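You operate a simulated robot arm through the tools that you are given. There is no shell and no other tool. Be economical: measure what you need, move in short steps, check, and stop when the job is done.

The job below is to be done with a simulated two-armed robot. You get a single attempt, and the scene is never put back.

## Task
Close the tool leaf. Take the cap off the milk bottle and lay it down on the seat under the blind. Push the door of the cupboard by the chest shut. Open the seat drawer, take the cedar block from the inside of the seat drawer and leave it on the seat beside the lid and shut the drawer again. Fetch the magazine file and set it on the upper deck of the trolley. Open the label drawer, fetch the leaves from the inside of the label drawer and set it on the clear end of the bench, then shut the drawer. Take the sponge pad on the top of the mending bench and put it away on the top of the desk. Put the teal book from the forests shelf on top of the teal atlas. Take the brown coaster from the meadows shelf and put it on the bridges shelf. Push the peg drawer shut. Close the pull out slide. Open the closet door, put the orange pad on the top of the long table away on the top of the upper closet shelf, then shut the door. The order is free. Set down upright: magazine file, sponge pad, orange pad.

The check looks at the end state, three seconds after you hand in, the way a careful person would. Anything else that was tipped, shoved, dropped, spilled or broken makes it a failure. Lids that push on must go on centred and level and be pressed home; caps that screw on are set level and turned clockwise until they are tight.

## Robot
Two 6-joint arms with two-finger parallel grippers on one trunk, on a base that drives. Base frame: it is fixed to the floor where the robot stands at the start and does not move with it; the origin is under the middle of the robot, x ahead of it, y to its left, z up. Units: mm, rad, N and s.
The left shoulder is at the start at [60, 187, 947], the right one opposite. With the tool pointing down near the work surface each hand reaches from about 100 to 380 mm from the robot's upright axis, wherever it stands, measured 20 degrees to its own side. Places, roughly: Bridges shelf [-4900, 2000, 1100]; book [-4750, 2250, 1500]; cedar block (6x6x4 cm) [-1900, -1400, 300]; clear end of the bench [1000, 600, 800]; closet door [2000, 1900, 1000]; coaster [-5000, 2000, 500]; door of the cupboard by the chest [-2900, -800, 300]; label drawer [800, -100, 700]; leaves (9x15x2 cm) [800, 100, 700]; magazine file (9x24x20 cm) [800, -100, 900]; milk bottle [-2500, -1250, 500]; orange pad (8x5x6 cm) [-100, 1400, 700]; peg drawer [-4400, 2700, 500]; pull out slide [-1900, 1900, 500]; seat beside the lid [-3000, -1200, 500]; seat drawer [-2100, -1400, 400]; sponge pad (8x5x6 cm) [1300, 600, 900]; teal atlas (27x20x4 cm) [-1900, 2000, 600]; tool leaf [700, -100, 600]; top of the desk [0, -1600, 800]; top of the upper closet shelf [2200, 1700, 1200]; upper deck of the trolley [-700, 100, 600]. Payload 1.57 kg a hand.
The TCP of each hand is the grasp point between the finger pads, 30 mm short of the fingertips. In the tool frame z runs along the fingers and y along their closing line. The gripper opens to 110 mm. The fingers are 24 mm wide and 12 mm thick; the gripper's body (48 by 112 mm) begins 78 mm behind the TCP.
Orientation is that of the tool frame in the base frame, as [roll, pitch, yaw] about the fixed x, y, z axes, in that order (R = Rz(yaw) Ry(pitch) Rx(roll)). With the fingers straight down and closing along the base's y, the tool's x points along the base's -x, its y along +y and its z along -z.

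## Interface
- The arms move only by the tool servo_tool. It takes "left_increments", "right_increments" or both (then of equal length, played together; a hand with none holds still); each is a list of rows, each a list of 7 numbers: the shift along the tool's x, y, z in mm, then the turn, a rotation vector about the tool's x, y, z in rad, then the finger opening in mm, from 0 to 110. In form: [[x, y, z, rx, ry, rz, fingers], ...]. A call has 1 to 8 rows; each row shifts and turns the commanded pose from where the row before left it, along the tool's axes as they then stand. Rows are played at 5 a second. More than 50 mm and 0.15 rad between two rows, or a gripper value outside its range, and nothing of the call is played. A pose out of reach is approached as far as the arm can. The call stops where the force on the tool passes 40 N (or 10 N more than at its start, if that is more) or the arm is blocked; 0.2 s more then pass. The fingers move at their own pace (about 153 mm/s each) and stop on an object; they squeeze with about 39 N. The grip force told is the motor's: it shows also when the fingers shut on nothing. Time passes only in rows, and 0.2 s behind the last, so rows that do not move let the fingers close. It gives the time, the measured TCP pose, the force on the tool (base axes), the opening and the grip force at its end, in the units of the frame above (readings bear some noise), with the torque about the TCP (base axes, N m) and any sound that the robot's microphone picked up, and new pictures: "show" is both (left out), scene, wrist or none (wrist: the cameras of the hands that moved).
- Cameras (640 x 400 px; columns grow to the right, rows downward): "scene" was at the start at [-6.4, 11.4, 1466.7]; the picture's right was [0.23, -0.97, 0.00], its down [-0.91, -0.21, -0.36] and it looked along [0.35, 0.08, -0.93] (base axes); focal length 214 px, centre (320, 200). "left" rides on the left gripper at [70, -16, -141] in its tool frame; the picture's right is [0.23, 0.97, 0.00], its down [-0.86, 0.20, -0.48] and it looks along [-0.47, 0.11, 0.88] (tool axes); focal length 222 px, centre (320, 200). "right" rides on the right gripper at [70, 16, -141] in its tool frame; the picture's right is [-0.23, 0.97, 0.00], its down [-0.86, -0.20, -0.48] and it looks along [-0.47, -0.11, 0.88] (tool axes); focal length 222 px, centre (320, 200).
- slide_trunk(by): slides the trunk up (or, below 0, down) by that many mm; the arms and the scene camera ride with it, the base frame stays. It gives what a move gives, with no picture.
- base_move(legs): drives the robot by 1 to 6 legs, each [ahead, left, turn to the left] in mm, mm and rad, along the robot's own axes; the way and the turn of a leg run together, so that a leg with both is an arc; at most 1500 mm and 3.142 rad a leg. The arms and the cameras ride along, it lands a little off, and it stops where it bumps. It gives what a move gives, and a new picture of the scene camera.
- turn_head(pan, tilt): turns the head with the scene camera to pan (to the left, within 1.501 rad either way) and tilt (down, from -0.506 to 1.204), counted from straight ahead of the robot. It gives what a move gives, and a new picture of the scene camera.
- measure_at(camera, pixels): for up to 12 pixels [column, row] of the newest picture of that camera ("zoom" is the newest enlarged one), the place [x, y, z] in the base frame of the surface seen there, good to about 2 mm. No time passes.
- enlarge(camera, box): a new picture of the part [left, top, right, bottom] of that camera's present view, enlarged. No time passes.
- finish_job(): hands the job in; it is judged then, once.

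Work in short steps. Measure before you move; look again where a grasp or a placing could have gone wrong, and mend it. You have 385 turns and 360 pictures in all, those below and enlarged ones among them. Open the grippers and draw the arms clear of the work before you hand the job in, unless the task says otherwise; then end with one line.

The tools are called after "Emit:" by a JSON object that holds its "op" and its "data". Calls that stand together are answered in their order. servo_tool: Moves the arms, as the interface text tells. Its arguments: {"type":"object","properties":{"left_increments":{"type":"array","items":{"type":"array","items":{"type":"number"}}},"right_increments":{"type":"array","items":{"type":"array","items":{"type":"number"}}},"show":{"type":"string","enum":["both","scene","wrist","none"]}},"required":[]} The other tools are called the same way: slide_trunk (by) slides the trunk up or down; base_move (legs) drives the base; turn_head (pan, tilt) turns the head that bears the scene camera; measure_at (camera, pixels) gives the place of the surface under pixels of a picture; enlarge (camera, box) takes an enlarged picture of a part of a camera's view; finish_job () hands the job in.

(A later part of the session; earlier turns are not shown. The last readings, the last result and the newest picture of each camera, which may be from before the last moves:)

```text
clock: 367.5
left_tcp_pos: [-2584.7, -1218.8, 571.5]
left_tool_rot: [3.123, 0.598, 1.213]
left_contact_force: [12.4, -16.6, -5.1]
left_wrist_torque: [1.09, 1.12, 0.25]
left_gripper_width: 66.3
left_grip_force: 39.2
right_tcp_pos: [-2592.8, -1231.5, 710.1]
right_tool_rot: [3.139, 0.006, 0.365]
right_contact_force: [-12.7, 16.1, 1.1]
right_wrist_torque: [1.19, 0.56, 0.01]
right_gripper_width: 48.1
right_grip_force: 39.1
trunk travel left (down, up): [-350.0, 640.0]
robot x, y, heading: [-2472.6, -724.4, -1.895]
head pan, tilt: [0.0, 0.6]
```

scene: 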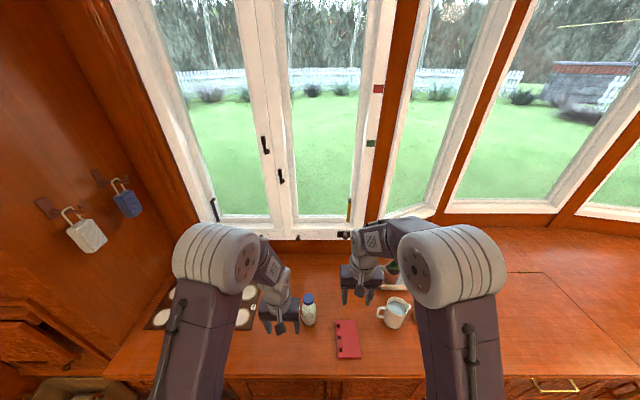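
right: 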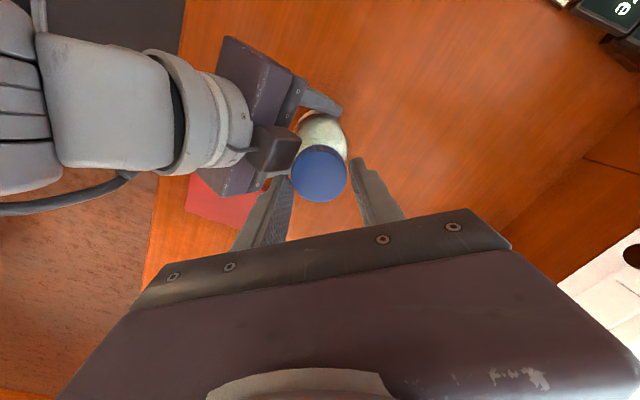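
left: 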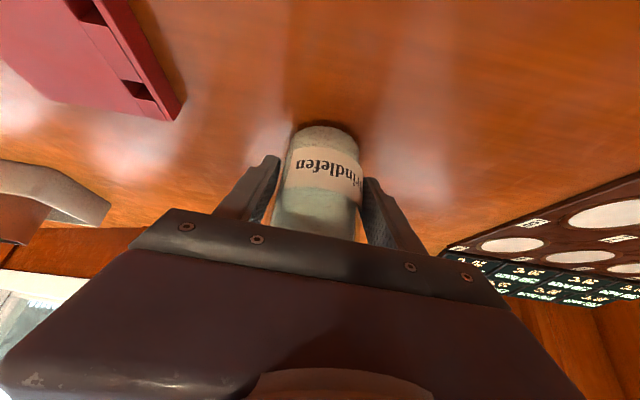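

I ease the load and turn counter-clockwise another ~1.5 rad with a slight rise.

Emit:
{"op": "servo_tool", "data": {"right_increments": [[-1, -2, 0, 0, 0, -0.14, 20], [0, 0, -0.3, 0, 0, -0.14, 20], [0, 0, -0.3, 0, 0, -0.14, 20], [0, 0, -0.3, 0, 0, -0.14, 20], [0, 0, -0.3, 0, 0, -0.14, 20], [0, 0, -0.3, 0, 0, -0.14, 20], [0, 0, -0.3, 0, 0, -0.14, 20], [0, 0, -0.3, 0, 0, -0.14, 20]], "show": "none"}}

Emit:
{"op": "servo_tool", "data": {"right_increments": [[0, 0, -0.5, 0, 0, -0.14, 20], [0, 0, -0.5, 0, 0, -0.14, 20], [0, 0, -0.5, 0, 0, -0.14, 20]], "show": "none"}}

```text
clock: 369.3
left_tcp_pos: [-2585.3, -1217.3, 573.0]
left_tool_rot: [3.123, 0.596, 1.207]
left_contact_force: [-7.0, 15.1, 10.7]
left_wrist_torque: [-1.03, -0.35, -0.19]
left_gripper_width: 65.8
left_grip_force: 38.9
right_tcp_pos: [-2592.6, -1230.4, 712.8]
right_tool_rot: [3.14, 0.012, 1.489]
right_contact_force: [7.2, -14.6, -12.9]
right_wrist_torque: [-1.29, -0.55, -0.02]
right_gripper_width: 48.1
right_grip_force: 38.9
trunk travel left (down, up): [-350.0, 640.0]
robot x, y, heading: [-2471.2, -724.3, -1.891]
head pan, tilt: [0.0, 0.6]
```

```text
clock: 370.1
left_tcp_pos: [-2586.1, -1219.0, 572.5]
left_tool_rot: [3.124, 0.598, 1.208]
left_contact_force: [-16.8, 11.9, 11.0]
left_wrist_torque: [-0.77, -1.4, -0.24]
left_gripper_width: 65.9
left_grip_force: 39.0
right_tcp_pos: [-2590.9, -1231.9, 715.0]
right_tool_rot: [-3.14, 0.009, 1.911]
right_contact_force: [16.6, -12.0, -14.1]
right_wrist_torque: [-1.07, -0.96, -0.03]
right_gripper_width: 48.0
right_grip_force: 39.2
trunk travel left (down, up): [-350.0, 640.0]
robot x, y, heading: [-2471.6, -726.4, -1.894]
head pan, tilt: [0.0, 0.6]
```

Total ~3.1 rad. I test lifting again.

Emit:
{"op": "servo_tool", "data": {"right_increments": [[-1, 1, -3, 0, 0, 0, 20], [0, 0, -3, 0, 0, 0, 20]], "show": "wrist"}}

```text
clock: 370.7
left_tcp_pos: [-2585.3, -1219.1, 573.4]
left_tool_rot: [3.123, 0.601, 1.212]
left_contact_force: [-11.6, 6.8, 26.2]
left_wrist_torque: [-0.69, -1.19, -0.13]
left_gripper_width: 66.7
left_grip_force: 39.0
right_tcp_pos: [-2592.3, -1230.4, 720.0]
right_tool_rot: [-3.138, 0.005, 1.906]
right_contact_force: [12.6, -6.2, -29.6]
right_wrist_torque: [-0.48, -0.43, -0.06]
right_gripper_width: 47.9
right_grip_force: 39.1
trunk travel left (down, up): [-350.0, 640.0]
robot x, y, heading: [-2474.2, -728.3, -1.892]
head pan, tilt: [0.0, 0.6]
```

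right: 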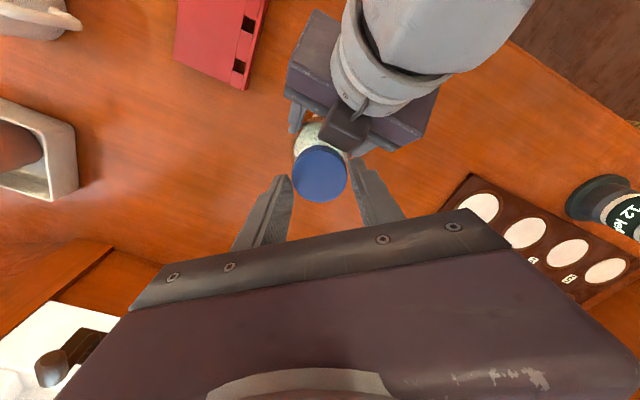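

I measure the cap top height to see whether it rose.

Emit:
{"op": "measure_at", "data": {"camera": "right", "pixels": [[320, 175], [305, 165], [335, 165], [320, 190]]}}

```text
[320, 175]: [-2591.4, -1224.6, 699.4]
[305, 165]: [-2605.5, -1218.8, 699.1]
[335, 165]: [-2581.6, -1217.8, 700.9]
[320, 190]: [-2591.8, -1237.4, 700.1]
```

The cap top rose 10 mm. I check that the bottle itself hasn't lifted.

Emit:
{"op": "enlarge", "data": {"camera": "left", "box": [240, 60, 400, 260]}}

Emit:
{"op": "measure_at", "data": {"camera": "zoom", "pixels": [[320, 230], [320, 265], [250, 270], [390, 270], [320, 300], [320, 200]]}}

```text
2.00 times, centred on (320, 160) of left
```

zoom: 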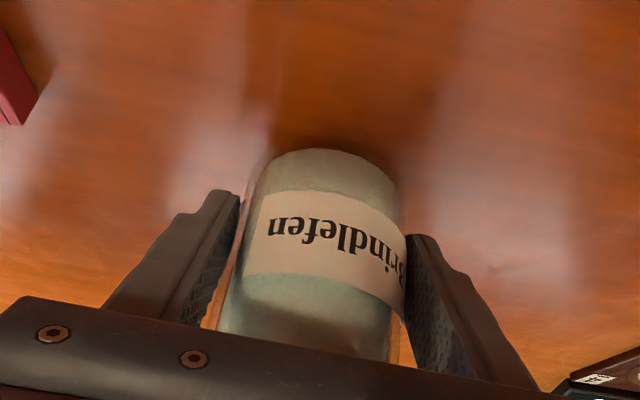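

```text
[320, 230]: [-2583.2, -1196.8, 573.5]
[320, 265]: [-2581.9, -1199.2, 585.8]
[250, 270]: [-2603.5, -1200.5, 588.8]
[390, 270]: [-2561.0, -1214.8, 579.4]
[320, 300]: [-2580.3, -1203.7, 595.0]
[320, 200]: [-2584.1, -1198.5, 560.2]
```

Emit:
{"op": "measure_at", "data": {"camera": "zoom", "pixels": [[320, 152], [320, 158], [320, 165], [320, 140], [300, 160], [345, 160]]}}

```text
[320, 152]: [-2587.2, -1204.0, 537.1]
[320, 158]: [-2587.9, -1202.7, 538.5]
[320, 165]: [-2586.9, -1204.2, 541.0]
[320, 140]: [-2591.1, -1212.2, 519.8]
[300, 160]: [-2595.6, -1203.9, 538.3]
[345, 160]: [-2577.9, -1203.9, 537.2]
```

The bottle itself was lifted ~10 mm by my test. I lower it back by 11 mm, then regrip and keep turning without lifting.

Emit:
{"op": "servo_tool", "data": {"right_increments": [[0, 0, 5, 0, 0, 0, 20], [0, 0, 6, 0, 0, 0, 20], [0, 0, 0, 0, 0, 0, 64], [0, 0, 0, 0, 0, 0.15, 64], [0, 0, 0, 0, 0, 0.15, 64], [0, 0, 0, 0, 0, 0.15, 64], [0, 0, 0, 0, 0, 0.15, 64], [0, 0, 0, 0, 0, 0.15, 64]], "show": "none"}}

Emit:
{"op": "servo_tool", "data": {"right_increments": [[0, 0, 0, 0, 0, 0.15, 64], [0, 0, 0, 0, 0, 0.15, 64], [0, 0, 0, 0, 0, 0.15, 64], [0, 0, 0, 0, 0, 0.15, 64], [0, 0, 0, 0, 0, 0.15, 64]], "show": "wrist"}}

Emit:
{"op": "measure_at", "data": {"camera": "right", "pixels": [[320, 175], [310, 165], [335, 165]]}}

```text
clock: 372.5
left_tcp_pos: [-2585.0, -1218.6, 572.7]
left_tool_rot: [3.122, 0.595, 1.21]
left_contact_force: [0.8, 0.1, -3.2]
left_wrist_torque: [0.09, 0.0, -0.01]
left_gripper_width: 66.0
left_grip_force: 38.9
right_tcp_pos: [-2591.7, -1230.2, 709.1]
right_tool_rot: [3.138, 0.01, 1.154]
right_contact_force: [0.1, -0.5, 0.8]
right_wrist_torque: [-0.02, -0.02, -0.01]
right_gripper_width: 63.8
right_grip_force: 0.0
trunk travel left (down, up): [-350.0, 640.0]
robot x, y, heading: [-2474.7, -725.0, -1.897]
head pan, tilt: [0.0, 0.6]
```

```text
clock: 373.7
left_tcp_pos: [-2585.1, -1217.3, 572.9]
left_tool_rot: [3.122, 0.595, 1.209]
left_contact_force: [3.7, 0.6, -2.6]
left_wrist_torque: [-0.04, 0.27, -0.11]
left_gripper_width: 65.9
left_grip_force: 39.0
right_tcp_pos: [-2592.3, -1231.9, 708.1]
right_tool_rot: [3.134, 0.006, 0.404]
right_contact_force: [-2.7, -1.6, 0.4]
right_wrist_torque: [-0.01, 0.08, 0.12]
right_gripper_width: 64.3
right_grip_force: 0.1
trunk travel left (down, up): [-350.0, 640.0]
robot x, y, heading: [-2473.2, -725.0, -1.898]
head pan, tilt: [0.0, 0.6]
```

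right: 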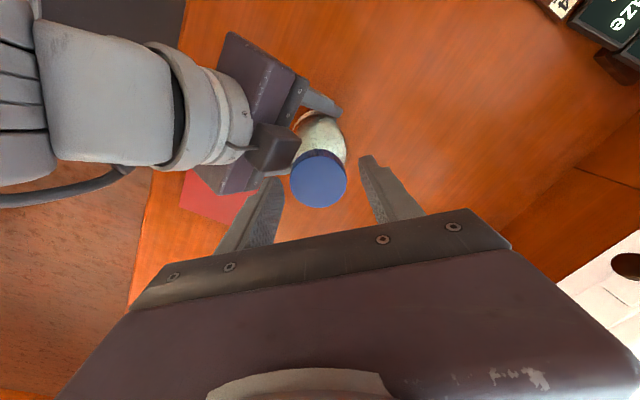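

```text
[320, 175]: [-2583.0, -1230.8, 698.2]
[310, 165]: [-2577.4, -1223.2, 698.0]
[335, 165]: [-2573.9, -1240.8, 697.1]
```

I check the bottle base again from the left camera.

Emit:
{"op": "enlarge", "data": {"camera": "left", "box": [280, 100, 360, 160]}}

Emit:
{"op": "measure_at", "data": {"camera": "zoom", "pixels": [[320, 190], [320, 200], [320, 210], [320, 220], [320, 230], [320, 250], [320, 280], [320, 180], [320, 170]]}}

```text
6.67 times, centred on (320, 130) of left
```

zoom: 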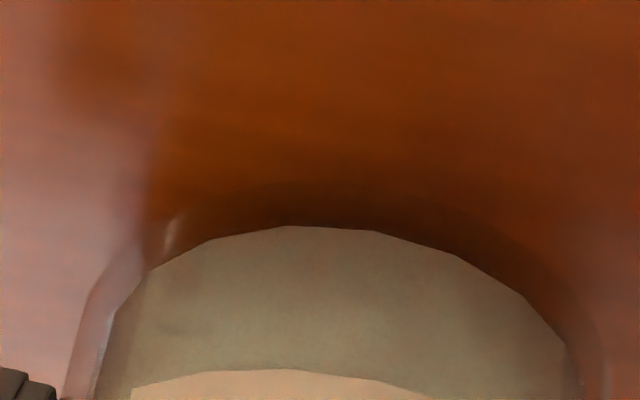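

```text
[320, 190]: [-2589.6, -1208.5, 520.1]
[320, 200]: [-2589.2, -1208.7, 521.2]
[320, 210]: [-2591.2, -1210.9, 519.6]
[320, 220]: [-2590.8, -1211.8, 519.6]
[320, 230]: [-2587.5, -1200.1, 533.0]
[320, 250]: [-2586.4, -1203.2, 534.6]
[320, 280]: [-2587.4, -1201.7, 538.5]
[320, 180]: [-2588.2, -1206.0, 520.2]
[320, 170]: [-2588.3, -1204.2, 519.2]
```

The glass base still appears on the seat, so the cap itself has risen ~8 mm. I regrip at the higher cap and turn on.

Emit:
{"op": "servo_tool", "data": {"right_increments": [[0, -4, -5, 0, 0, 0, 64], [0, 0, 0, 0, 0, 0, 20], [0, 0, 0, 0, 0, 0, 20], [0, 0, 0, 0, 0, 0, 20]], "show": "none"}}

Emit:
{"op": "servo_tool", "data": {"right_increments": [[0, 0, 0, 0, 0, -0.14, 20], [0, 0, 0, 0, 0, -0.14, 20], [0, 0, 0, 0, 0, -0.14, 20], [0, 0, 0, 0, 0, -0.14, 20], [0, 0, 0, 0, 0, -0.14, 20], [0, 0, 0, 0, 0, -0.14, 20], [0, 0, 0, 0, 0, -0.14, 20], [0, 0, 0, 0, 0, -0.14, 20]], "show": "none"}}

Emit:
{"op": "servo_tool", "data": {"right_increments": [[0, 0, 0, 0, 0, -0.14, 20], [0, 0, 0, 0, 0, -0.14, 20], [0, 0, 0, 0, 0, -0.14, 20]], "show": "wrist"}}

```text
clock: 374.7
left_tcp_pos: [-2584.9, -1217.4, 571.4]
left_tool_rot: [3.121, 0.597, 1.207]
left_contact_force: [-10.2, 14.2, -0.2]
left_wrist_torque: [-1.33, -1.09, -0.22]
left_gripper_width: 66.1
left_grip_force: 38.9
right_tcp_pos: [-2592.0, -1228.5, 714.4]
right_tool_rot: [3.129, 0.005, 0.406]
right_contact_force: [10.0, -14.3, -3.9]
right_wrist_torque: [-0.8, -0.36, 0.01]
right_gripper_width: 46.4
right_grip_force: 39.3
trunk travel left (down, up): [-350.0, 640.0]
robot x, y, heading: [-2471.8, -724.8, -1.893]
head pan, tilt: [0.0, 0.6]
```

```text
clock: 376.5
left_tcp_pos: [-2584.0, -1218.6, 571.5]
left_tool_rot: [3.123, 0.596, 1.21]
left_contact_force: [-12.4, 10.0, -3.1]
left_wrist_torque: [-1.06, -1.46, -0.09]
left_gripper_width: 66.3
left_grip_force: 39.0
right_tcp_pos: [-2594.9, -1228.9, 714.6]
right_tool_rot: [-3.139, 0.01, 1.529]
right_contact_force: [12.2, -9.8, 0.0]
right_wrist_torque: [-0.33, -0.35, -0.1]
right_gripper_width: 46.6
right_grip_force: 39.3
trunk travel left (down, up): [-350.0, 640.0]
robot x, y, heading: [-2475.7, -721.3, -1.898]
head pan, tilt: [0.0, 0.6]
```

```text
clock: 377.3
left_tcp_pos: [-2584.5, -1218.2, 572.8]
left_tool_rot: [3.122, 0.595, 1.21]
left_contact_force: [-11.0, 5.9, -4.2]
left_wrist_torque: [-0.55, -1.28, -0.06]
left_gripper_width: 66.2
left_grip_force: 38.9
right_tcp_pos: [-2593.6, -1227.5, 715.1]
right_tool_rot: [-3.137, 0.009, 1.95]
right_contact_force: [10.9, -6.0, 1.1]
right_wrist_torque: [-0.21, -0.38, -0.12]
right_gripper_width: 46.6
right_grip_force: 39.2
trunk travel left (down, up): [-350.0, 640.0]
robot x, y, heading: [-2473.0, -725.6, -1.901]
head pan, tilt: [0.0, 0.6]
```

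right: 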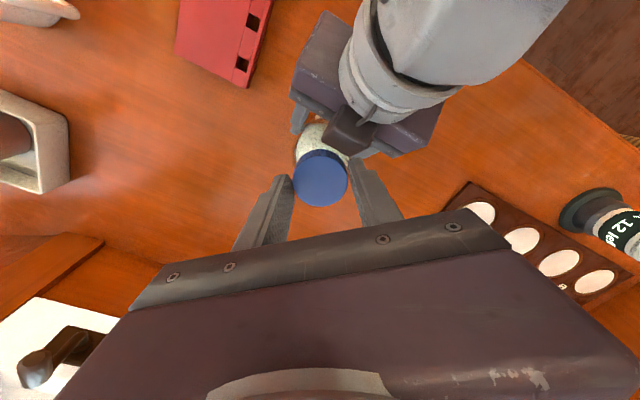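

Total ~4.7 rad. I test lifting again in small steps, watching the force.

Emit:
{"op": "servo_tool", "data": {"right_increments": [[0, 0, -3, 0, 0, 0, 20], [0, 0, -3, 0, 0, 0, 20], [0, 0, 0, 0, 0, 0, 20]], "show": "none"}}

```text
clock: 378.1
left_tcp_pos: [-2585.9, -1218.5, 572.3]
left_tool_rot: [3.125, 0.596, 1.21]
left_contact_force: [-7.3, 3.6, 2.2]
left_wrist_torque: [-0.53, -0.92, -0.07]
left_gripper_width: 66.5
left_grip_force: 39.0
right_tcp_pos: [-2593.1, -1227.1, 720.5]
right_tool_rot: [-3.138, 0.008, 1.945]
right_contact_force: [8.2, -4.6, -6.4]
right_wrist_torque: [-0.07, -0.14, -0.02]
right_gripper_width: 46.8
right_grip_force: 39.3
trunk travel left (down, up): [-350.0, 640.0]
robot x, y, heading: [-2477.0, -727.0, -1.899]
head pan, tilt: [0.0, 0.6]
```

Much less resistance. I lift 8 more.

Emit:
{"op": "servo_tool", "data": {"right_increments": [[0, 0, -4, 0, 0, 0, 20], [0, 0, -4, 0, 0, 0, 20], [0, 0, 0, 0, 0, 0, 20]], "show": "wrist"}}

Emit:
{"op": "enlarge", "data": {"camera": "left", "box": [240, 60, 400, 260]}}

```text
clock: 378.9
left_tcp_pos: [-2584.5, -1218.4, 571.0]
left_tool_rot: [3.125, 0.593, 1.211]
left_contact_force: [0.4, 0.3, -3.5]
left_wrist_torque: [0.02, 0.01, -0.01]
left_gripper_width: 66.0
left_grip_force: 39.3
right_tcp_pos: [-2593.8, -1226.7, 728.9]
right_tool_rot: [-3.135, 0.008, 1.947]
right_contact_force: [-0.6, 0.1, 0.1]
right_wrist_torque: [-0.02, 0.0, -0.03]
right_gripper_width: 46.9
right_grip_force: 38.9
trunk travel left (down, up): [-350.0, 640.0]
robot x, y, heading: [-2475.1, -724.5, -1.892]
head pan, tilt: [0.0, 0.6]
```

right: 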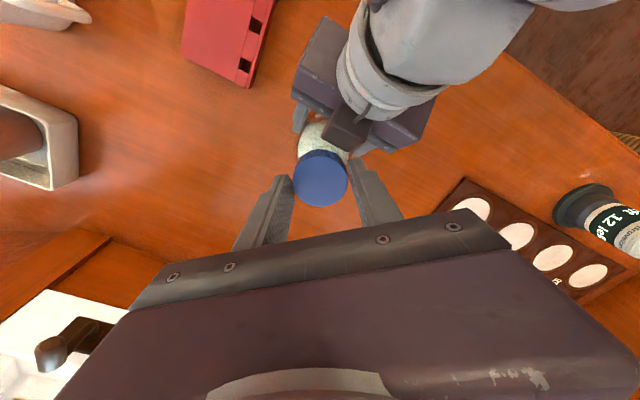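

```text
2.00 times, centred on (320, 160) of left
```

zoom: 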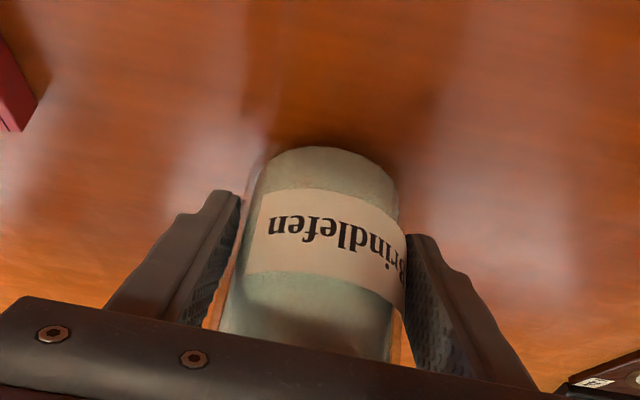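

The cap is free (no force). I lift it clear, then release the bottle and draw the left hand back.

Emit:
{"op": "servo_tool", "data": {"right_increments": [[0, 0, -40, 0, 0, 0, 20], [0, 0, -40, 0, 0, 0.1, 20], [0, 0, 0, 0, 0, 0.15, 20], [0, 0, 0, 0, 0, 0.15, 20], [0, 0, 0, 0, 0, 0.15, 20], [0, 0, 0, 0, 0, 0.14, 20]], "show": "none"}}

Emit:
{"op": "servo_tool", "data": {"left_increments": [[0, 0, 0, 0, 0, 0, 92], [0, 0, 0, 0, 0, 0, 92], [28, 0, -19.5, 0, 0, 0, 92], [28, 0, -19.5, 0, 0, 0, 92], [28, 0, -19.5, 0, 0, 0, 92], [28, 0, -19.5, 0, 0, 0, 92]], "show": "wrist"}}

```text
clock: 380.3
left_tcp_pos: [-2585.7, -1218.3, 572.6]
left_tool_rot: [3.123, 0.595, 1.209]
left_contact_force: [-0.1, -0.1, -3.3]
left_wrist_torque: [0.03, -0.01, 0.01]
left_gripper_width: 65.9
left_grip_force: 39.2
right_tcp_pos: [-2597.6, -1206.9, 796.5]
right_tool_rot: [3.14, 0.01, 1.252]
right_contact_force: [-0.2, -0.1, 0.5]
right_wrist_torque: [0.02, 0.01, 0.02]
right_gripper_width: 46.8
right_grip_force: 39.1
right hand out of reach, approached as far as the arm can: row 2
trunk travel left (down, up): [-350.0, 640.0]
robot x, y, heading: [-2472.6, -726.9, -1.897]
head pan, tilt: [0.0, 0.6]
```

```text
clock: 381.7
left_tcp_pos: [-2553.9, -1099.1, 595.4]
left_tool_rot: [3.116, 0.592, 1.207]
left_contact_force: [0.5, -0.3, -0.2]
left_wrist_torque: [0.02, 0.02, 0.0]
left_gripper_width: 91.9
left_grip_force: 0.2
left hand out of reach, approached as far as the arm can: row 5, 6
right_tcp_pos: [-2596.2, -1206.8, 797.3]
right_tool_rot: [3.14, 0.01, 1.258]
right_contact_force: [-0.9, 0.3, 0.1]
right_wrist_torque: [0.01, -0.03, 0.02]
right_gripper_width: 46.6
right_grip_force: 39.2
trunk travel left (down, up): [-350.0, 640.0]
robot x, y, heading: [-2474.0, -721.7, -1.895]
head pan, tilt: [0.0, 0.6]
```

left: 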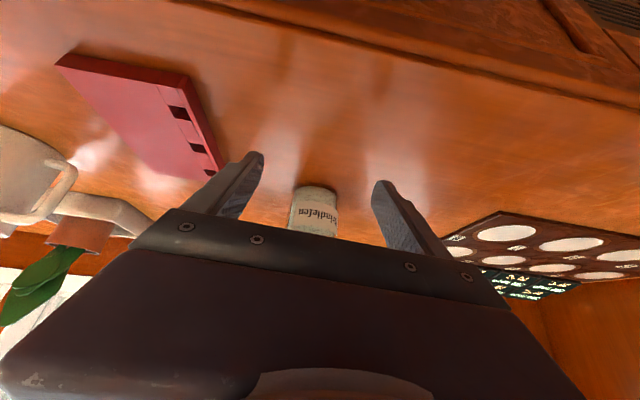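

Bottle stands. I carry the cap to u≈2190, v≈2005 and lower to ~30 mm above the seat.

Emit:
{"op": "servo_tool", "data": {"right_increments": [[0, -47, 0, 0, 0, 0, 20], [0, -47, 0, 0, 0, 0, 20], [-28, 0, 30, 0, 0, 0, 20], [-27, 0, 40, 0, 0, 0, 20], [0, 0, 48, 0, 0, 0, 20], [0, 0, 48, 0, 0, 0, 20], [0, 0, 48, 0, 0, 0, 20]], "show": "wrist"}}

```text
clock: 383.3
left_tcp_pos: [-2554.7, -1100.7, 596.8]
left_tool_rot: [3.117, 0.592, 1.208]
left_contact_force: [1.1, 0.5, -0.4]
left_wrist_torque: [0.01, 0.01, 0.01]
left_gripper_width: 92.0
left_grip_force: 0.0
right_tcp_pos: [-2702.7, -1231.7, 585.9]
right_tool_rot: [3.139, 0.012, 1.257]
right_contact_force: [0.6, 0.5, -0.1]
right_wrist_torque: [-0.02, 0.01, 0.0]
right_gripper_width: 46.6
right_grip_force: 38.8
trunk travel left (down, up): [-350.0, 640.0]
robot x, y, heading: [-2476.1, -729.8, -1.897]
head pan, tilt: [0.0, 0.6]
```

right: 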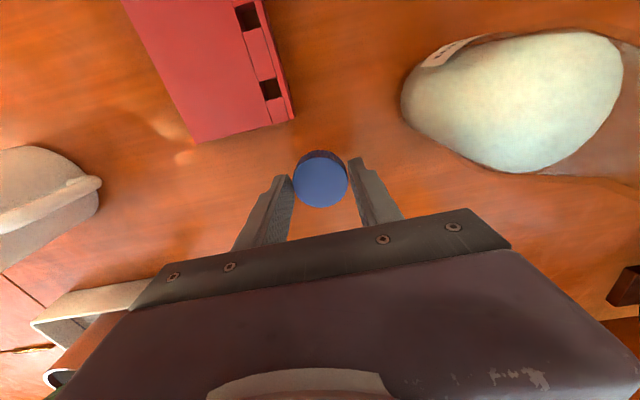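

The area is clear. I lower slowly to touch and release.

Emit:
{"op": "servo_tool", "data": {"right_increments": [[0, 0, 20, 0, 0, 0, 20], [0, 0, 6, 0, 0, 0, 20], [0, 0, 3, 0, 0, 0, 20], [0, 0, 2, 0, 0, 0, 20], [0, 0, 2, 0, 0, 0, 20]], "show": "none"}}

```text
clock: 384.5
left_tcp_pos: [-2554.6, -1097.3, 597.4]
left_tool_rot: [3.117, 0.596, 1.208]
left_contact_force: [-0.1, -0.3, 0.5]
left_wrist_torque: [-0.01, 0.0, -0.01]
left_gripper_width: 91.9
left_grip_force: 0.0
right_tcp_pos: [-2703.0, -1231.6, 555.4]
right_tool_rot: [3.139, 0.018, 1.255]
right_contact_force: [1.4, 2.1, 30.6]
right_wrist_torque: [0.51, 0.15, -0.05]
right_gripper_width: 47.1
right_grip_force: 38.9
trunk travel left (down, up): [-350.0, 640.0]
robot x, y, heading: [-2479.6, -725.2, -1.893]
head pan, tilt: [0.0, 0.6]
```

Contact. I release, lift, and look.

Emit:
{"op": "servo_tool", "data": {"right_increments": [[0, 0, -1, 0, 0, 0, 66], [0, 0, 0, 0, 0, 0, 66], [0, 0, -40, 0, 0, 0, 66], [0, 0, -45, 0, 0, 0, 66], [0, 0, -45, 0, 0, 0, 66], [0, 0, -40, 0, 0, 0, 66]], "show": "wrist"}}

```text
clock: 385.9
left_tcp_pos: [-2552.8, -1098.6, 596.5]
left_tool_rot: [3.117, 0.592, 1.205]
left_contact_force: [0.0, -0.6, 0.2]
left_wrist_torque: [0.05, 0.03, -0.01]
left_gripper_width: 91.9
left_grip_force: 0.2
right_tcp_pos: [-2702.9, -1228.1, 721.0]
right_tool_rot: [3.139, 0.01, 1.258]
right_contact_force: [0.1, 0.3, 0.1]
right_wrist_torque: [0.0, -0.01, -0.01]
right_gripper_width: 65.9
right_grip_force: 0.0
trunk travel left (down, up): [-350.0, 640.0]
robot x, y, heading: [-2473.4, -721.5, -1.896]
head pan, tilt: [0.0, 0.6]
```

right: 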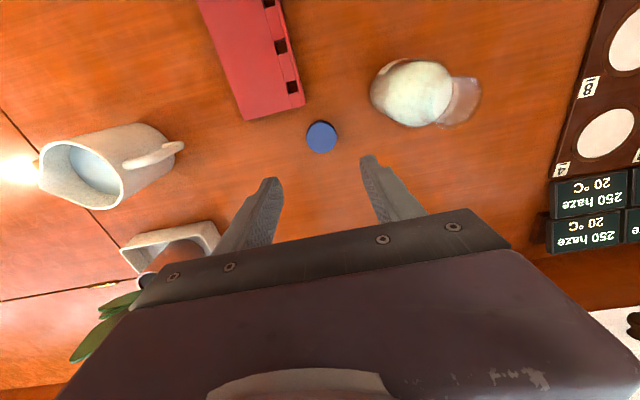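

Cap lies on the seat, bottle upright. I lift the left hand clear, back off and turn west to plan the route to the bookshelves.

Emit:
{"op": "servo_tool", "data": {"left_increments": [[28, 0, -45, 0, 0.1, 0, 60], [20, 0, -45, 0, 0.1, 0, 60], [20, 0, -45, 0, 0.1, 0, 60], [10, 0, -45, 0, 0.1, 0, 60], [0, 0, -45, 0, 0.1, 0, 60], [0, 0, 0, 0, 0.09, 0, 60]], "show": "none"}}

Emit:
{"op": "base_move", "data": {"legs": [[-330, 0, 0], [0, 0, -1.56]]}}

Emit:
{"op": "slide_trunk", "data": {"by": 400}}

Emit:
{"op": "turn_head", "data": {"pan": -0.4, "tilt": 0.5}}

```text
refused: row 1 steps farther than a row can; nothing moved
```

```text
clock: 391.9
left_tcp_pos: [-2742.9, -339.1, 597.5]
left_tool_rot: [3.118, 0.591, -0.35]
left_contact_force: [0.0, -0.1, 0.6]
left_wrist_torque: [0.0, -0.01, -0.02]
left_gripper_width: 92.3
left_grip_force: 0.0
right_tcp_pos: [-2872.3, -191.2, 719.5]
right_tool_rot: [3.14, 0.01, -0.303]
right_contact_force: [-0.2, 0.3, 0.0]
right_wrist_torque: [-0.03, 0.03, 0.02]
right_gripper_width: 66.1
right_grip_force: 0.0
trunk travel left (down, up): [-350.0, 640.0]
robot x, y, heading: [-2369.4, -417.5, 2.834]
head pan, tilt: [0.0, 0.6]
```

scene: 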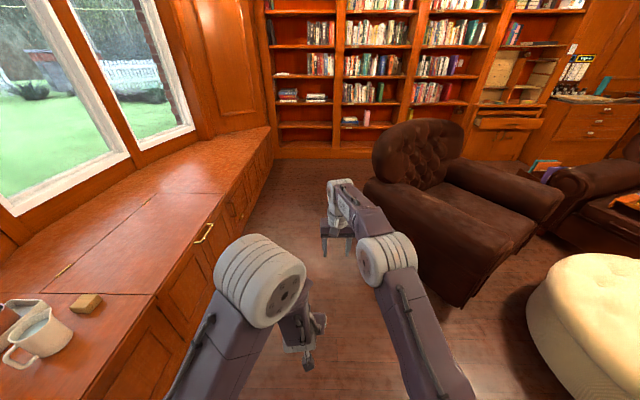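

```text
clock: 395.7
left_tcp_pos: [-2742.0, -338.6, 995.8]
left_tool_rot: [3.117, 0.59, -0.35]
left_contact_force: [0.4, 0.4, 1.2]
left_wrist_torque: [0.02, -0.01, 0.03]
left_gripper_width: 91.8
left_grip_force: 0.1
right_tcp_pos: [-2871.9, -191.3, 1120.3]
right_tool_rot: [3.14, 0.01, -0.301]
right_contact_force: [-0.1, 0.3, 0.2]
right_wrist_torque: [0.01, -0.02, -0.01]
right_gripper_width: 66.1
right_grip_force: 0.1
trunk travel left (down, up): [-750.0, 240.0]
robot x, y, heading: [-2369.6, -414.3, 2.828]
head pan, tilt: [0.0, 0.6]
```

```text
clock: 396.6
left_tcp_pos: [-2743.1, -340.2, 994.7]
left_tool_rot: [3.116, 0.592, -0.35]
left_contact_force: [0.2, 1.0, -0.6]
left_wrist_torque: [0.0, 0.0, 0.01]
left_gripper_width: 92.3
left_grip_force: 0.1
right_tcp_pos: [-2872.9, -191.3, 1119.7]
right_tool_rot: [3.14, 0.011, -0.303]
right_contact_force: [-1.3, 0.2, -0.5]
right_wrist_torque: [-0.02, 0.0, -0.01]
right_gripper_width: 65.9
right_grip_force: 0.0
trunk travel left (down, up): [-750.0, 240.0]
robot x, y, heading: [-2367.2, -410.5, 2.834]
head pan, tilt: [-0.4, 0.499]
```

scene: 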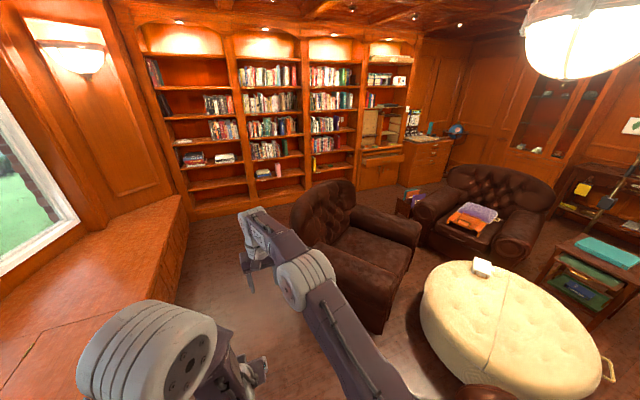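

I measure key points: shelf base, armchair, ottoman, gaps, the drawers near (425,150), atlas table.

Emit:
{"op": "measure_at", "data": {"camera": "scene", "pixels": [[220, 210], [310, 185], [385, 178], [250, 240], [330, 330], [385, 330], [405, 225], [300, 185], [425, 165], [405, 205], [200, 300], [430, 300]]}}

Emit:
{"op": "enlarge", "data": {"camera": "scene", "box": [130, 20, 450, 220]}}

```text
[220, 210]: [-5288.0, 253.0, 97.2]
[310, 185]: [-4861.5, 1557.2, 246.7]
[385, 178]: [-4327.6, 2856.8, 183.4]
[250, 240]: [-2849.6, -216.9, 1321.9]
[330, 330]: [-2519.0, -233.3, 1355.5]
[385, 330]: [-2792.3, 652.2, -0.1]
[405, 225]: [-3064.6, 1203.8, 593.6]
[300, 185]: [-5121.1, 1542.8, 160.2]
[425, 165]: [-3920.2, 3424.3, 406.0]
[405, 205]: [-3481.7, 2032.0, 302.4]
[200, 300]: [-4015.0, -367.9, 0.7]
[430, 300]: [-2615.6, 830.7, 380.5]
```

```text
2.00 times, centred on (290, 120) of scene
```

zoom: 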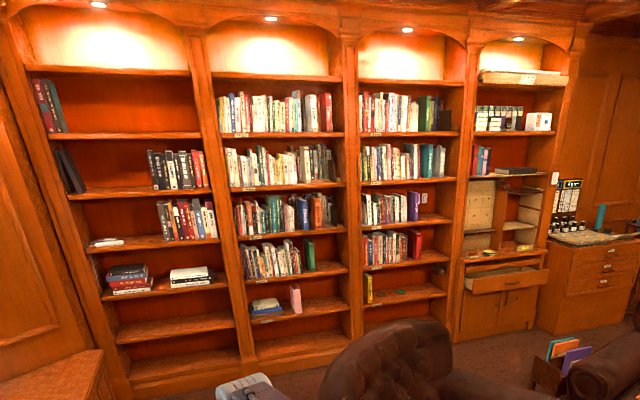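

I measure armchair B's outline for the corridor along the window seat, and points of interest in the zoom (book, coaster, drawer).

Emit:
{"op": "measure_at", "data": {"camera": "scene", "pixels": [[296, 215], [320, 190], [352, 190], [415, 232], [375, 325], [360, 300], [350, 240], [335, 215]]}}

Emit:
{"op": "measure_at", "data": {"camera": "zoom", "pixels": [[428, 115], [445, 120], [415, 295], [400, 293], [505, 280], [480, 290], [530, 275], [430, 215], [355, 300], [425, 160], [370, 290], [440, 260]]}}

```text
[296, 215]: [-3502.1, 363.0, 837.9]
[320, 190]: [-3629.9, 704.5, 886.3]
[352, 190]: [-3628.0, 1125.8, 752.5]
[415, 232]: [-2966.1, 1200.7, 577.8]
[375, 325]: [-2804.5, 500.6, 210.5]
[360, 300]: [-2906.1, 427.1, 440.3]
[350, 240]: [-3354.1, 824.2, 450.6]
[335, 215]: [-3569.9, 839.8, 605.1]
```

```text
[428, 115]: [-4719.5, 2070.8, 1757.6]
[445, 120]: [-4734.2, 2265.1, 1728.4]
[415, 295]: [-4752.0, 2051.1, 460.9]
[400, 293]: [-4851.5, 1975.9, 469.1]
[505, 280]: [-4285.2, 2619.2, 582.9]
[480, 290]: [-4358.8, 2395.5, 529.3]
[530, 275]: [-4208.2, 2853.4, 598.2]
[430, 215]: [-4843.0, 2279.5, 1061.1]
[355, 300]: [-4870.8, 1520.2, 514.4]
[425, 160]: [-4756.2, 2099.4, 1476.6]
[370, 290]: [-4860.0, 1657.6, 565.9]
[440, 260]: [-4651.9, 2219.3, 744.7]
```

Route: strafe 100 toward the seat, ahead 2120, then strafe right along the shelves. Clearances to armchair B look fine.

Emit:
{"op": "base_move", "data": {"legs": [[0, 100, 0], [1100, 0, 0], [1020, 0, 0], [0, -1000, 0], [0, -650, 0]]}}

Emit:
{"op": "turn_head", "data": {"pan": 0.0, "tilt": 0.3}}

```text
clock: 416.0
left_tcp_pos: [-4298.0, 1815.4, 995.7]
left_tool_rot: [3.118, 0.591, -0.364]
left_contact_force: [0.0, 0.0, -0.7]
left_wrist_torque: [0.02, -0.02, 0.0]
left_gripper_width: 92.0
left_grip_force: 0.1
right_tcp_pos: [-4426.4, 1965.1, 1121.3]
right_tool_rot: [3.14, 0.01, -0.314]
right_contact_force: [0.8, 0.3, 0.0]
right_wrist_torque: [-0.02, -0.01, 0.01]
right_gripper_width: 66.1
right_grip_force: 0.2
trunk travel left (down, up): [-750.0, 240.0]
robot x, y, heading: [-3923.7, 1737.9, 2.827]
head pan, tilt: [-0.4, 0.499]
```

scene: 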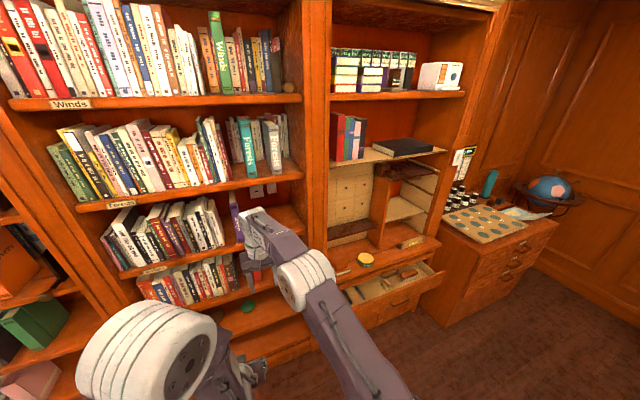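

```text
clock: 416.9
left_tcp_pos: [-4297.2, 1815.8, 996.0]
left_tool_rot: [3.117, 0.591, -0.363]
left_contact_force: [-0.3, -0.1, -0.5]
left_wrist_torque: [-0.03, 0.05, -0.02]
left_gripper_width: 92.1
left_grip_force: 0.0
right_tcp_pos: [-4426.1, 1964.5, 1120.3]
right_tool_rot: [3.14, 0.011, -0.315]
right_contact_force: [0.7, 0.6, -1.3]
right_wrist_torque: [0.0, 0.03, 0.0]
right_gripper_width: 66.0
right_grip_force: 0.0
trunk travel left (down, up): [-750.0, 240.0]
robot x, y, heading: [-3922.7, 1735.5, 2.818]
head pan, tilt: [0.0, 0.3]
```

scene: 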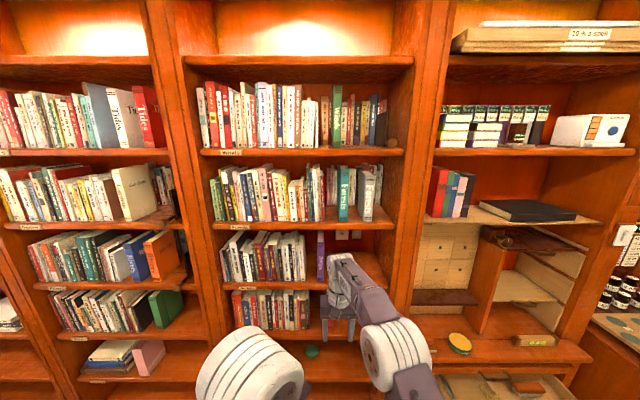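

The teal "Forests" book stands at (343,193). I enlarge the bay to read labels and see the book and coaster.

Emit:
{"op": "enlarge", "data": {"camera": "scene", "box": [200, 150, 420, 290]}}

Emit:
{"op": "enlarge", "data": {"camera": "scene", "box": [200, 270, 420, 400]}}

```text
2.86 times, centred on (310, 220) of scene
```

zoom: 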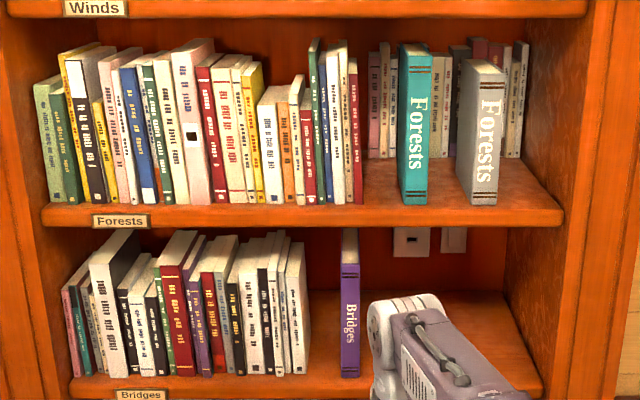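

```text
2.91 times, centred on (310, 335) of scene
```

zoom: 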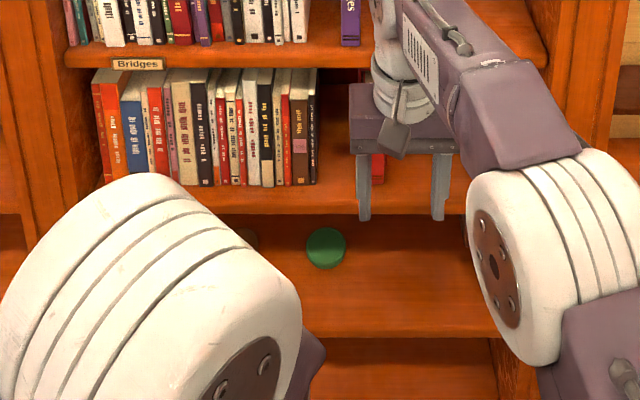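

I measure the teal book's corners, shelf edges and the coasters.

Emit:
{"op": "measure_at", "data": {"camera": "scene", "pixels": [[338, 168], [346, 168], [338, 217], [347, 217], [342, 190], [342, 222], [325, 218], [355, 215], [330, 180], [360, 172], [340, 165], [360, 222]]}}

Emit:
{"op": "measure_at", "data": {"camera": "zoom", "pixels": [[325, 245], [246, 236], [252, 240], [240, 245], [345, 50], [320, 320], [400, 215], [330, 190], [240, 230], [255, 230]]}}

```text
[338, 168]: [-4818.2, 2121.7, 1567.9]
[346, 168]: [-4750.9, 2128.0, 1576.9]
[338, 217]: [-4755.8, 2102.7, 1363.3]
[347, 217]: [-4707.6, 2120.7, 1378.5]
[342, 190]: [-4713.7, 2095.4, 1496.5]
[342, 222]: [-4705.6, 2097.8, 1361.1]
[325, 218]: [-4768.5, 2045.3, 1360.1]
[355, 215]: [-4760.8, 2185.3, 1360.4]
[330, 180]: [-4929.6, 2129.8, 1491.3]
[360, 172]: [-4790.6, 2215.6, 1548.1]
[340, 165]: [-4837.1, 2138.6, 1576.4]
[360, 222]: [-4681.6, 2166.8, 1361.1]
```

```text
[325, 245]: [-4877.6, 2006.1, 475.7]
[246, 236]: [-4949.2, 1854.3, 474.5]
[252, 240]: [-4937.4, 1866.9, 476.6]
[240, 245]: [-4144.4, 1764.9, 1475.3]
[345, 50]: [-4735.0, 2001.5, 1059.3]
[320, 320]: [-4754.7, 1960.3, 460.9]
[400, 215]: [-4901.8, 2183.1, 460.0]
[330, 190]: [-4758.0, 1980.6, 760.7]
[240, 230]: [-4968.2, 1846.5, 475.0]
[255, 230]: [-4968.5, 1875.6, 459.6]
```

The Forests book: spine d≈−5130, s≈543, z 1360–1577. I raise the trunk fully and pitch the right hand level at z≈1460.

Emit:
{"op": "slide_trunk", "data": {"by": 240}}

Emit:
{"op": "servo_tool", "data": {"right_increments": [[0, 0, 0, 0, -0.145, 0, 60], [0, 0, 0, 0, -0.145, 0, 60], [0, 0, 0, 0, -0.145, 0, 60], [0, 0, 0, 0, -0.145, 0, 60], [0, 0, 0, 0, -0.145, 0, 60], [-20, 0, -10, 0, -0.145, 0, 60], [-20, 0, -10, 0, -0.145, 0, 60], [-20, 0, -10, 0, -0.145, 0, 60]], "show": "none"}}

Emit:
{"op": "servo_tool", "data": {"right_increments": [[-20, 0, 0, 0, -0.135, 0, 60], [-20, 0, 0, 0, -0.135, 0, 60], [-20, 0, 0, 0, -0.14, 0, 60]], "show": "none"}}

```text
clock: 419.4
left_tcp_pos: [-4296.7, 1815.8, 1236.2]
left_tool_rot: [3.118, 0.591, -0.364]
left_contact_force: [0.6, -0.4, 0.2]
left_wrist_torque: [0.0, 0.0, 0.02]
left_gripper_width: 92.0
left_grip_force: 0.0
right_tcp_pos: [-4427.4, 1964.7, 1359.9]
right_tool_rot: [3.141, 0.009, -0.314]
right_contact_force: [-0.3, 0.3, 0.3]
right_wrist_torque: [-0.01, 0.03, 0.0]
right_gripper_width: 66.1
right_grip_force: 0.1
trunk travel left (down, up): [-990.0, 0.0]
robot x, y, heading: [-3924.3, 1734.1, 2.813]
head pan, tilt: [0.0, 0.3]
```

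```text
clock: 421.2
left_tcp_pos: [-4296.2, 1816.0, 1236.8]
left_tool_rot: [3.116, 0.592, -0.364]
left_contact_force: [0.7, 0.2, 0.1]
left_wrist_torque: [0.0, -0.01, -0.01]
left_gripper_width: 92.1
left_grip_force: 0.1
right_tcp_pos: [-4439.2, 1970.9, 1424.5]
right_tool_rot: [3.136, 1.173, -0.32]
right_contact_force: [-0.4, -0.8, -0.5]
right_wrist_torque: [0.01, 0.03, -0.04]
right_gripper_width: 59.6
right_grip_force: 0.0
trunk travel left (down, up): [-990.0, 0.0]
robot x, y, heading: [-3923.4, 1738.6, 2.82]
head pan, tilt: [0.0, 0.3]
```

```text
clock: 422.0
left_tcp_pos: [-4297.7, 1815.6, 1236.5]
left_tool_rot: [3.117, 0.594, -0.362]
left_contact_force: [0.4, 0.8, -0.4]
left_wrist_torque: [0.01, -0.01, 0.03]
left_gripper_width: 92.0
left_grip_force: 0.0
right_tcp_pos: [-4456.9, 1974.0, 1482.6]
right_tool_rot: [0.245, 1.558, 3.072]
right_contact_force: [-0.5, -0.2, -0.2]
right_wrist_torque: [0.0, 0.05, 0.01]
right_gripper_width: 59.9
right_grip_force: 0.0
trunk travel left (down, up): [-990.0, 0.0]
robot x, y, heading: [-3922.1, 1737.5, 2.818]
head pan, tilt: [0.0, 0.3]
```

Level with no complaints. I drive ahead 215 and right 30 with slight turn to align, and view the book from the wrist.

Emit:
{"op": "base_move", "data": {"legs": [[205, -30, -0.025]]}}

Emit:
{"op": "servo_tool", "data": {"right_increments": [[0, 0, 0, 0, 0, 0, 60]], "show": "wrist"}}

```text
clock: 423.6
left_tcp_pos: [-4471.3, 1916.6, 1237.9]
left_tool_rot: [3.116, 0.595, -0.384]
left_contact_force: [0.9, -0.6, 0.6]
left_wrist_torque: [0.0, 0.05, 0.03]
left_gripper_width: 91.8
left_grip_force: 0.0
right_tcp_pos: [-4625.1, 2078.7, 1484.3]
right_tool_rot: [0.091, 1.556, 2.897]
right_contact_force: [0.4, -0.4, 0.2]
right_wrist_torque: [0.01, -0.02, -0.01]
right_gripper_width: 59.7
right_grip_force: 0.1
trunk travel left (down, up): [-990.0, 0.0]
robot x, y, heading: [-4104.2, 1835.0, 2.796]
head pan, tilt: [0.0, 0.3]
```

scene: 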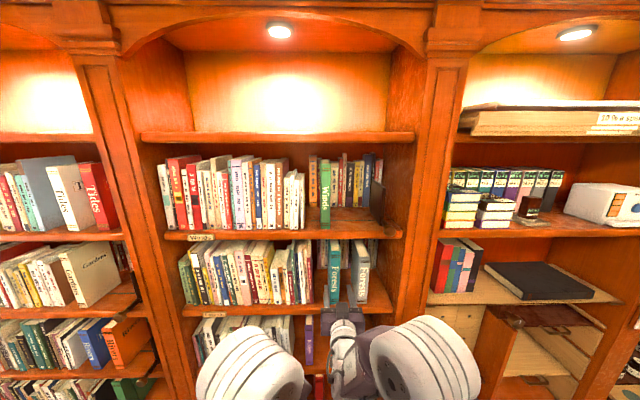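

```text
clock: 424.0
left_tcp_pos: [-4476.8, 1920.3, 1235.2]
left_tool_rot: [3.116, 0.591, -0.384]
left_contact_force: [-0.5, 1.4, -0.1]
left_wrist_torque: [0.01, 0.0, 0.01]
left_gripper_width: 91.8
left_grip_force: 0.0
right_tcp_pos: [-4632.6, 2082.6, 1481.5]
right_tool_rot: [0.312, 1.562, 3.121]
right_contact_force: [-0.1, 0.5, 0.0]
right_wrist_torque: [-0.01, 0.0, 0.01]
right_gripper_width: 59.8
right_grip_force: 0.2
trunk travel left (down, up): [-990.0, 0.0]
robot x, y, heading: [-4100.4, 1830.8, 2.798]
head pan, tilt: [0.0, 0.3]
```

right: 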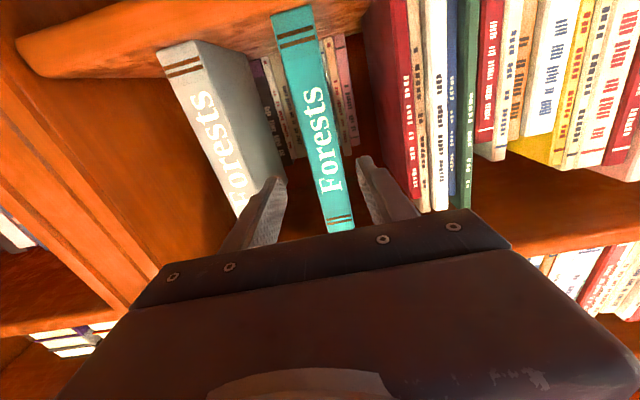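

The teal book is between the fingers. I measure its spine edges and the neighbours.

Emit:
{"op": "measure_at", "data": {"camera": "right", "pixels": [[275, 30], [312, 25], [300, 110], [332, 100], [325, 215], [350, 210], [240, 190], [260, 150], [385, 120], [405, 190], [165, 60], [215, 150]]}}

```text
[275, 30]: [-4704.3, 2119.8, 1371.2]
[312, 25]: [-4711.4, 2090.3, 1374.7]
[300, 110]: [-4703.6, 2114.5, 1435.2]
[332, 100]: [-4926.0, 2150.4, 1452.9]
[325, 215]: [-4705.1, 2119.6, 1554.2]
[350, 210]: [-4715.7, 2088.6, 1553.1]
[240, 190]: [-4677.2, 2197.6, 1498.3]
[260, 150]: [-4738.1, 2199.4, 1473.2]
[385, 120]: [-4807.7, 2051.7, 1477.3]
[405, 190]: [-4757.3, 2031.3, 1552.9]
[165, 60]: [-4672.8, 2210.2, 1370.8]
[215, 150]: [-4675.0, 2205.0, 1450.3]
```

Spine centre (−4709,2104), gaps 65 mm each side. I advance 110 mm and grip the book.

Emit:
{"op": "servo_tool", "data": {"right_increments": [[0, 3, 40, 0, 0, 0, 70], [0, 0, 40, 0, 0, 0, 70], [0, 0, 28, 0, 0, 0, 70], [0, 0, 0, 0, 0, 0, 10], [0, 0, 0, 0, 0, 0, 10], [0, 0, 0, 0, 0, 0, 10]], "show": "wrist"}}

```text
clock: 425.4
left_tcp_pos: [-4475.2, 1918.9, 1235.6]
left_tool_rot: [3.117, 0.591, -0.384]
left_contact_force: [0.0, 0.2, -0.1]
left_wrist_torque: [-0.03, -0.02, 0.02]
left_gripper_width: 92.1
left_grip_force: 0.1
right_tcp_pos: [-4732.6, 2113.2, 1482.1]
right_tool_rot: [0.194, 1.561, 3.001]
right_contact_force: [1.7, -0.7, 0.1]
right_wrist_torque: [-0.03, -0.23, 0.03]
right_gripper_width: 33.9
right_grip_force: 39.3
trunk travel left (down, up): [-990.0, 0.0]
robot x, y, heading: [-4100.7, 1832.3, 2.797]
head pan, tilt: [0.0, 0.3]
```

right: 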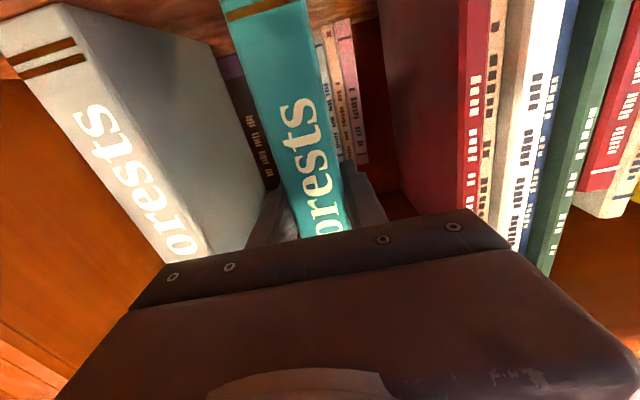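

Gripped (33.9 mm). I lift 12 mm and back out with the base.

Emit:
{"op": "servo_tool", "data": {"right_increments": [[-6, 0, 0, 0, 0, 0, 10], [-6, 0, 0, 0, 0, 0, 10]], "show": "none"}}

Emit:
{"op": "base_move", "data": {"legs": [[-240, 0, 0]]}}

Emit:
{"op": "servo_tool", "data": {"right_increments": [[0, 0, 0, 0, 0, 0, 10]], "show": "wrist"}}

```text
clock: 426.0
left_tcp_pos: [-4476.4, 1919.0, 1236.1]
left_tool_rot: [3.117, 0.591, -0.388]
left_contact_force: [-0.3, 0.6, -0.2]
left_wrist_torque: [0.0, 0.0, -0.01]
left_gripper_width: 92.1
left_grip_force: 0.0
right_tcp_pos: [-4733.7, 2114.3, 1493.9]
right_tool_rot: [0.311, 1.563, 3.118]
right_contact_force: [-0.4, 0.3, -7.1]
right_wrist_torque: [-0.1, -0.26, 0.0]
right_gripper_width: 33.7
right_grip_force: 39.2
trunk travel left (down, up): [-990.0, 0.0]
robot x, y, heading: [-4104.6, 1828.0, 2.796]
head pan, tilt: [0.0, 0.3]
```

```text
clock: 427.8
left_tcp_pos: [-4253.9, 1841.2, 1233.9]
left_tool_rot: [3.118, 0.585, -0.386]
left_contact_force: [-1.2, -0.1, 0.0]
left_wrist_torque: [0.01, -0.02, -0.01]
left_gripper_width: 92.3
left_grip_force: 0.2
right_tcp_pos: [-4512.0, 2037.4, 1490.4]
right_tool_rot: [0.539, 1.568, -2.942]
right_contact_force: [-1.7, 1.0, -6.8]
right_wrist_torque: [-0.08, -0.26, 0.0]
right_gripper_width: 33.8
right_grip_force: 39.5
trunk travel left (down, up): [-990.0, 0.0]
robot x, y, heading: [-3878.7, 1750.0, 2.797]
head pan, tilt: [0.0, 0.3]
```

scene: 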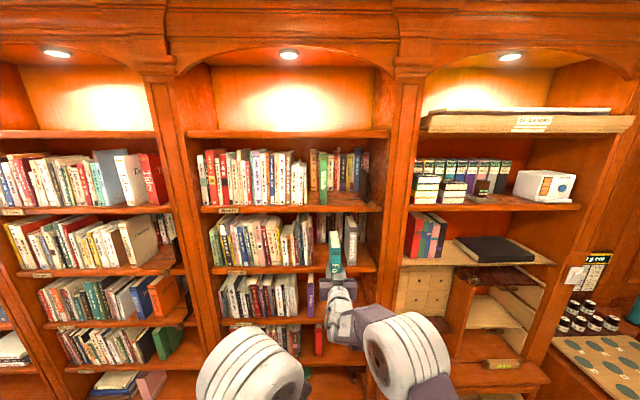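

```text
clock: 428.1
left_tcp_pos: [-4246.2, 1837.7, 1235.8]
left_tool_rot: [3.116, 0.592, -0.388]
left_contact_force: [-0.6, -0.3, 0.9]
left_wrist_torque: [0.02, 0.06, 0.01]
left_gripper_width: 92.2
left_grip_force: 0.0
right_tcp_pos: [-4503.6, 2034.6, 1494.0]
right_tool_rot: [0.233, 1.564, 3.036]
right_contact_force: [0.6, 0.1, -6.3]
right_wrist_torque: [-0.1, -0.26, -0.02]
right_gripper_width: 33.8
right_grip_force: 39.0
trunk travel left (down, up): [-990.0, 0.0]
robot x, y, heading: [-3873.0, 1752.1, 2.794]
head pan, tilt: [0.0, 0.3]
```

right: 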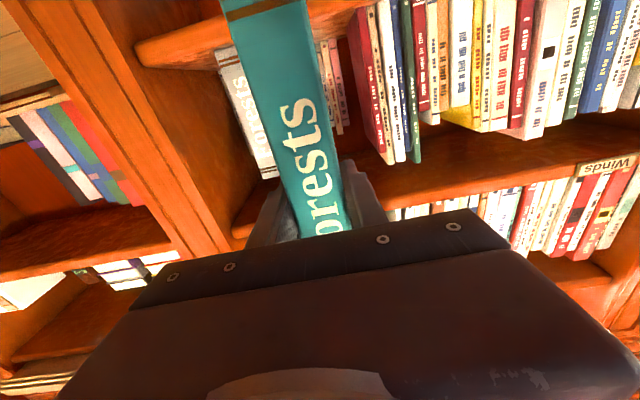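

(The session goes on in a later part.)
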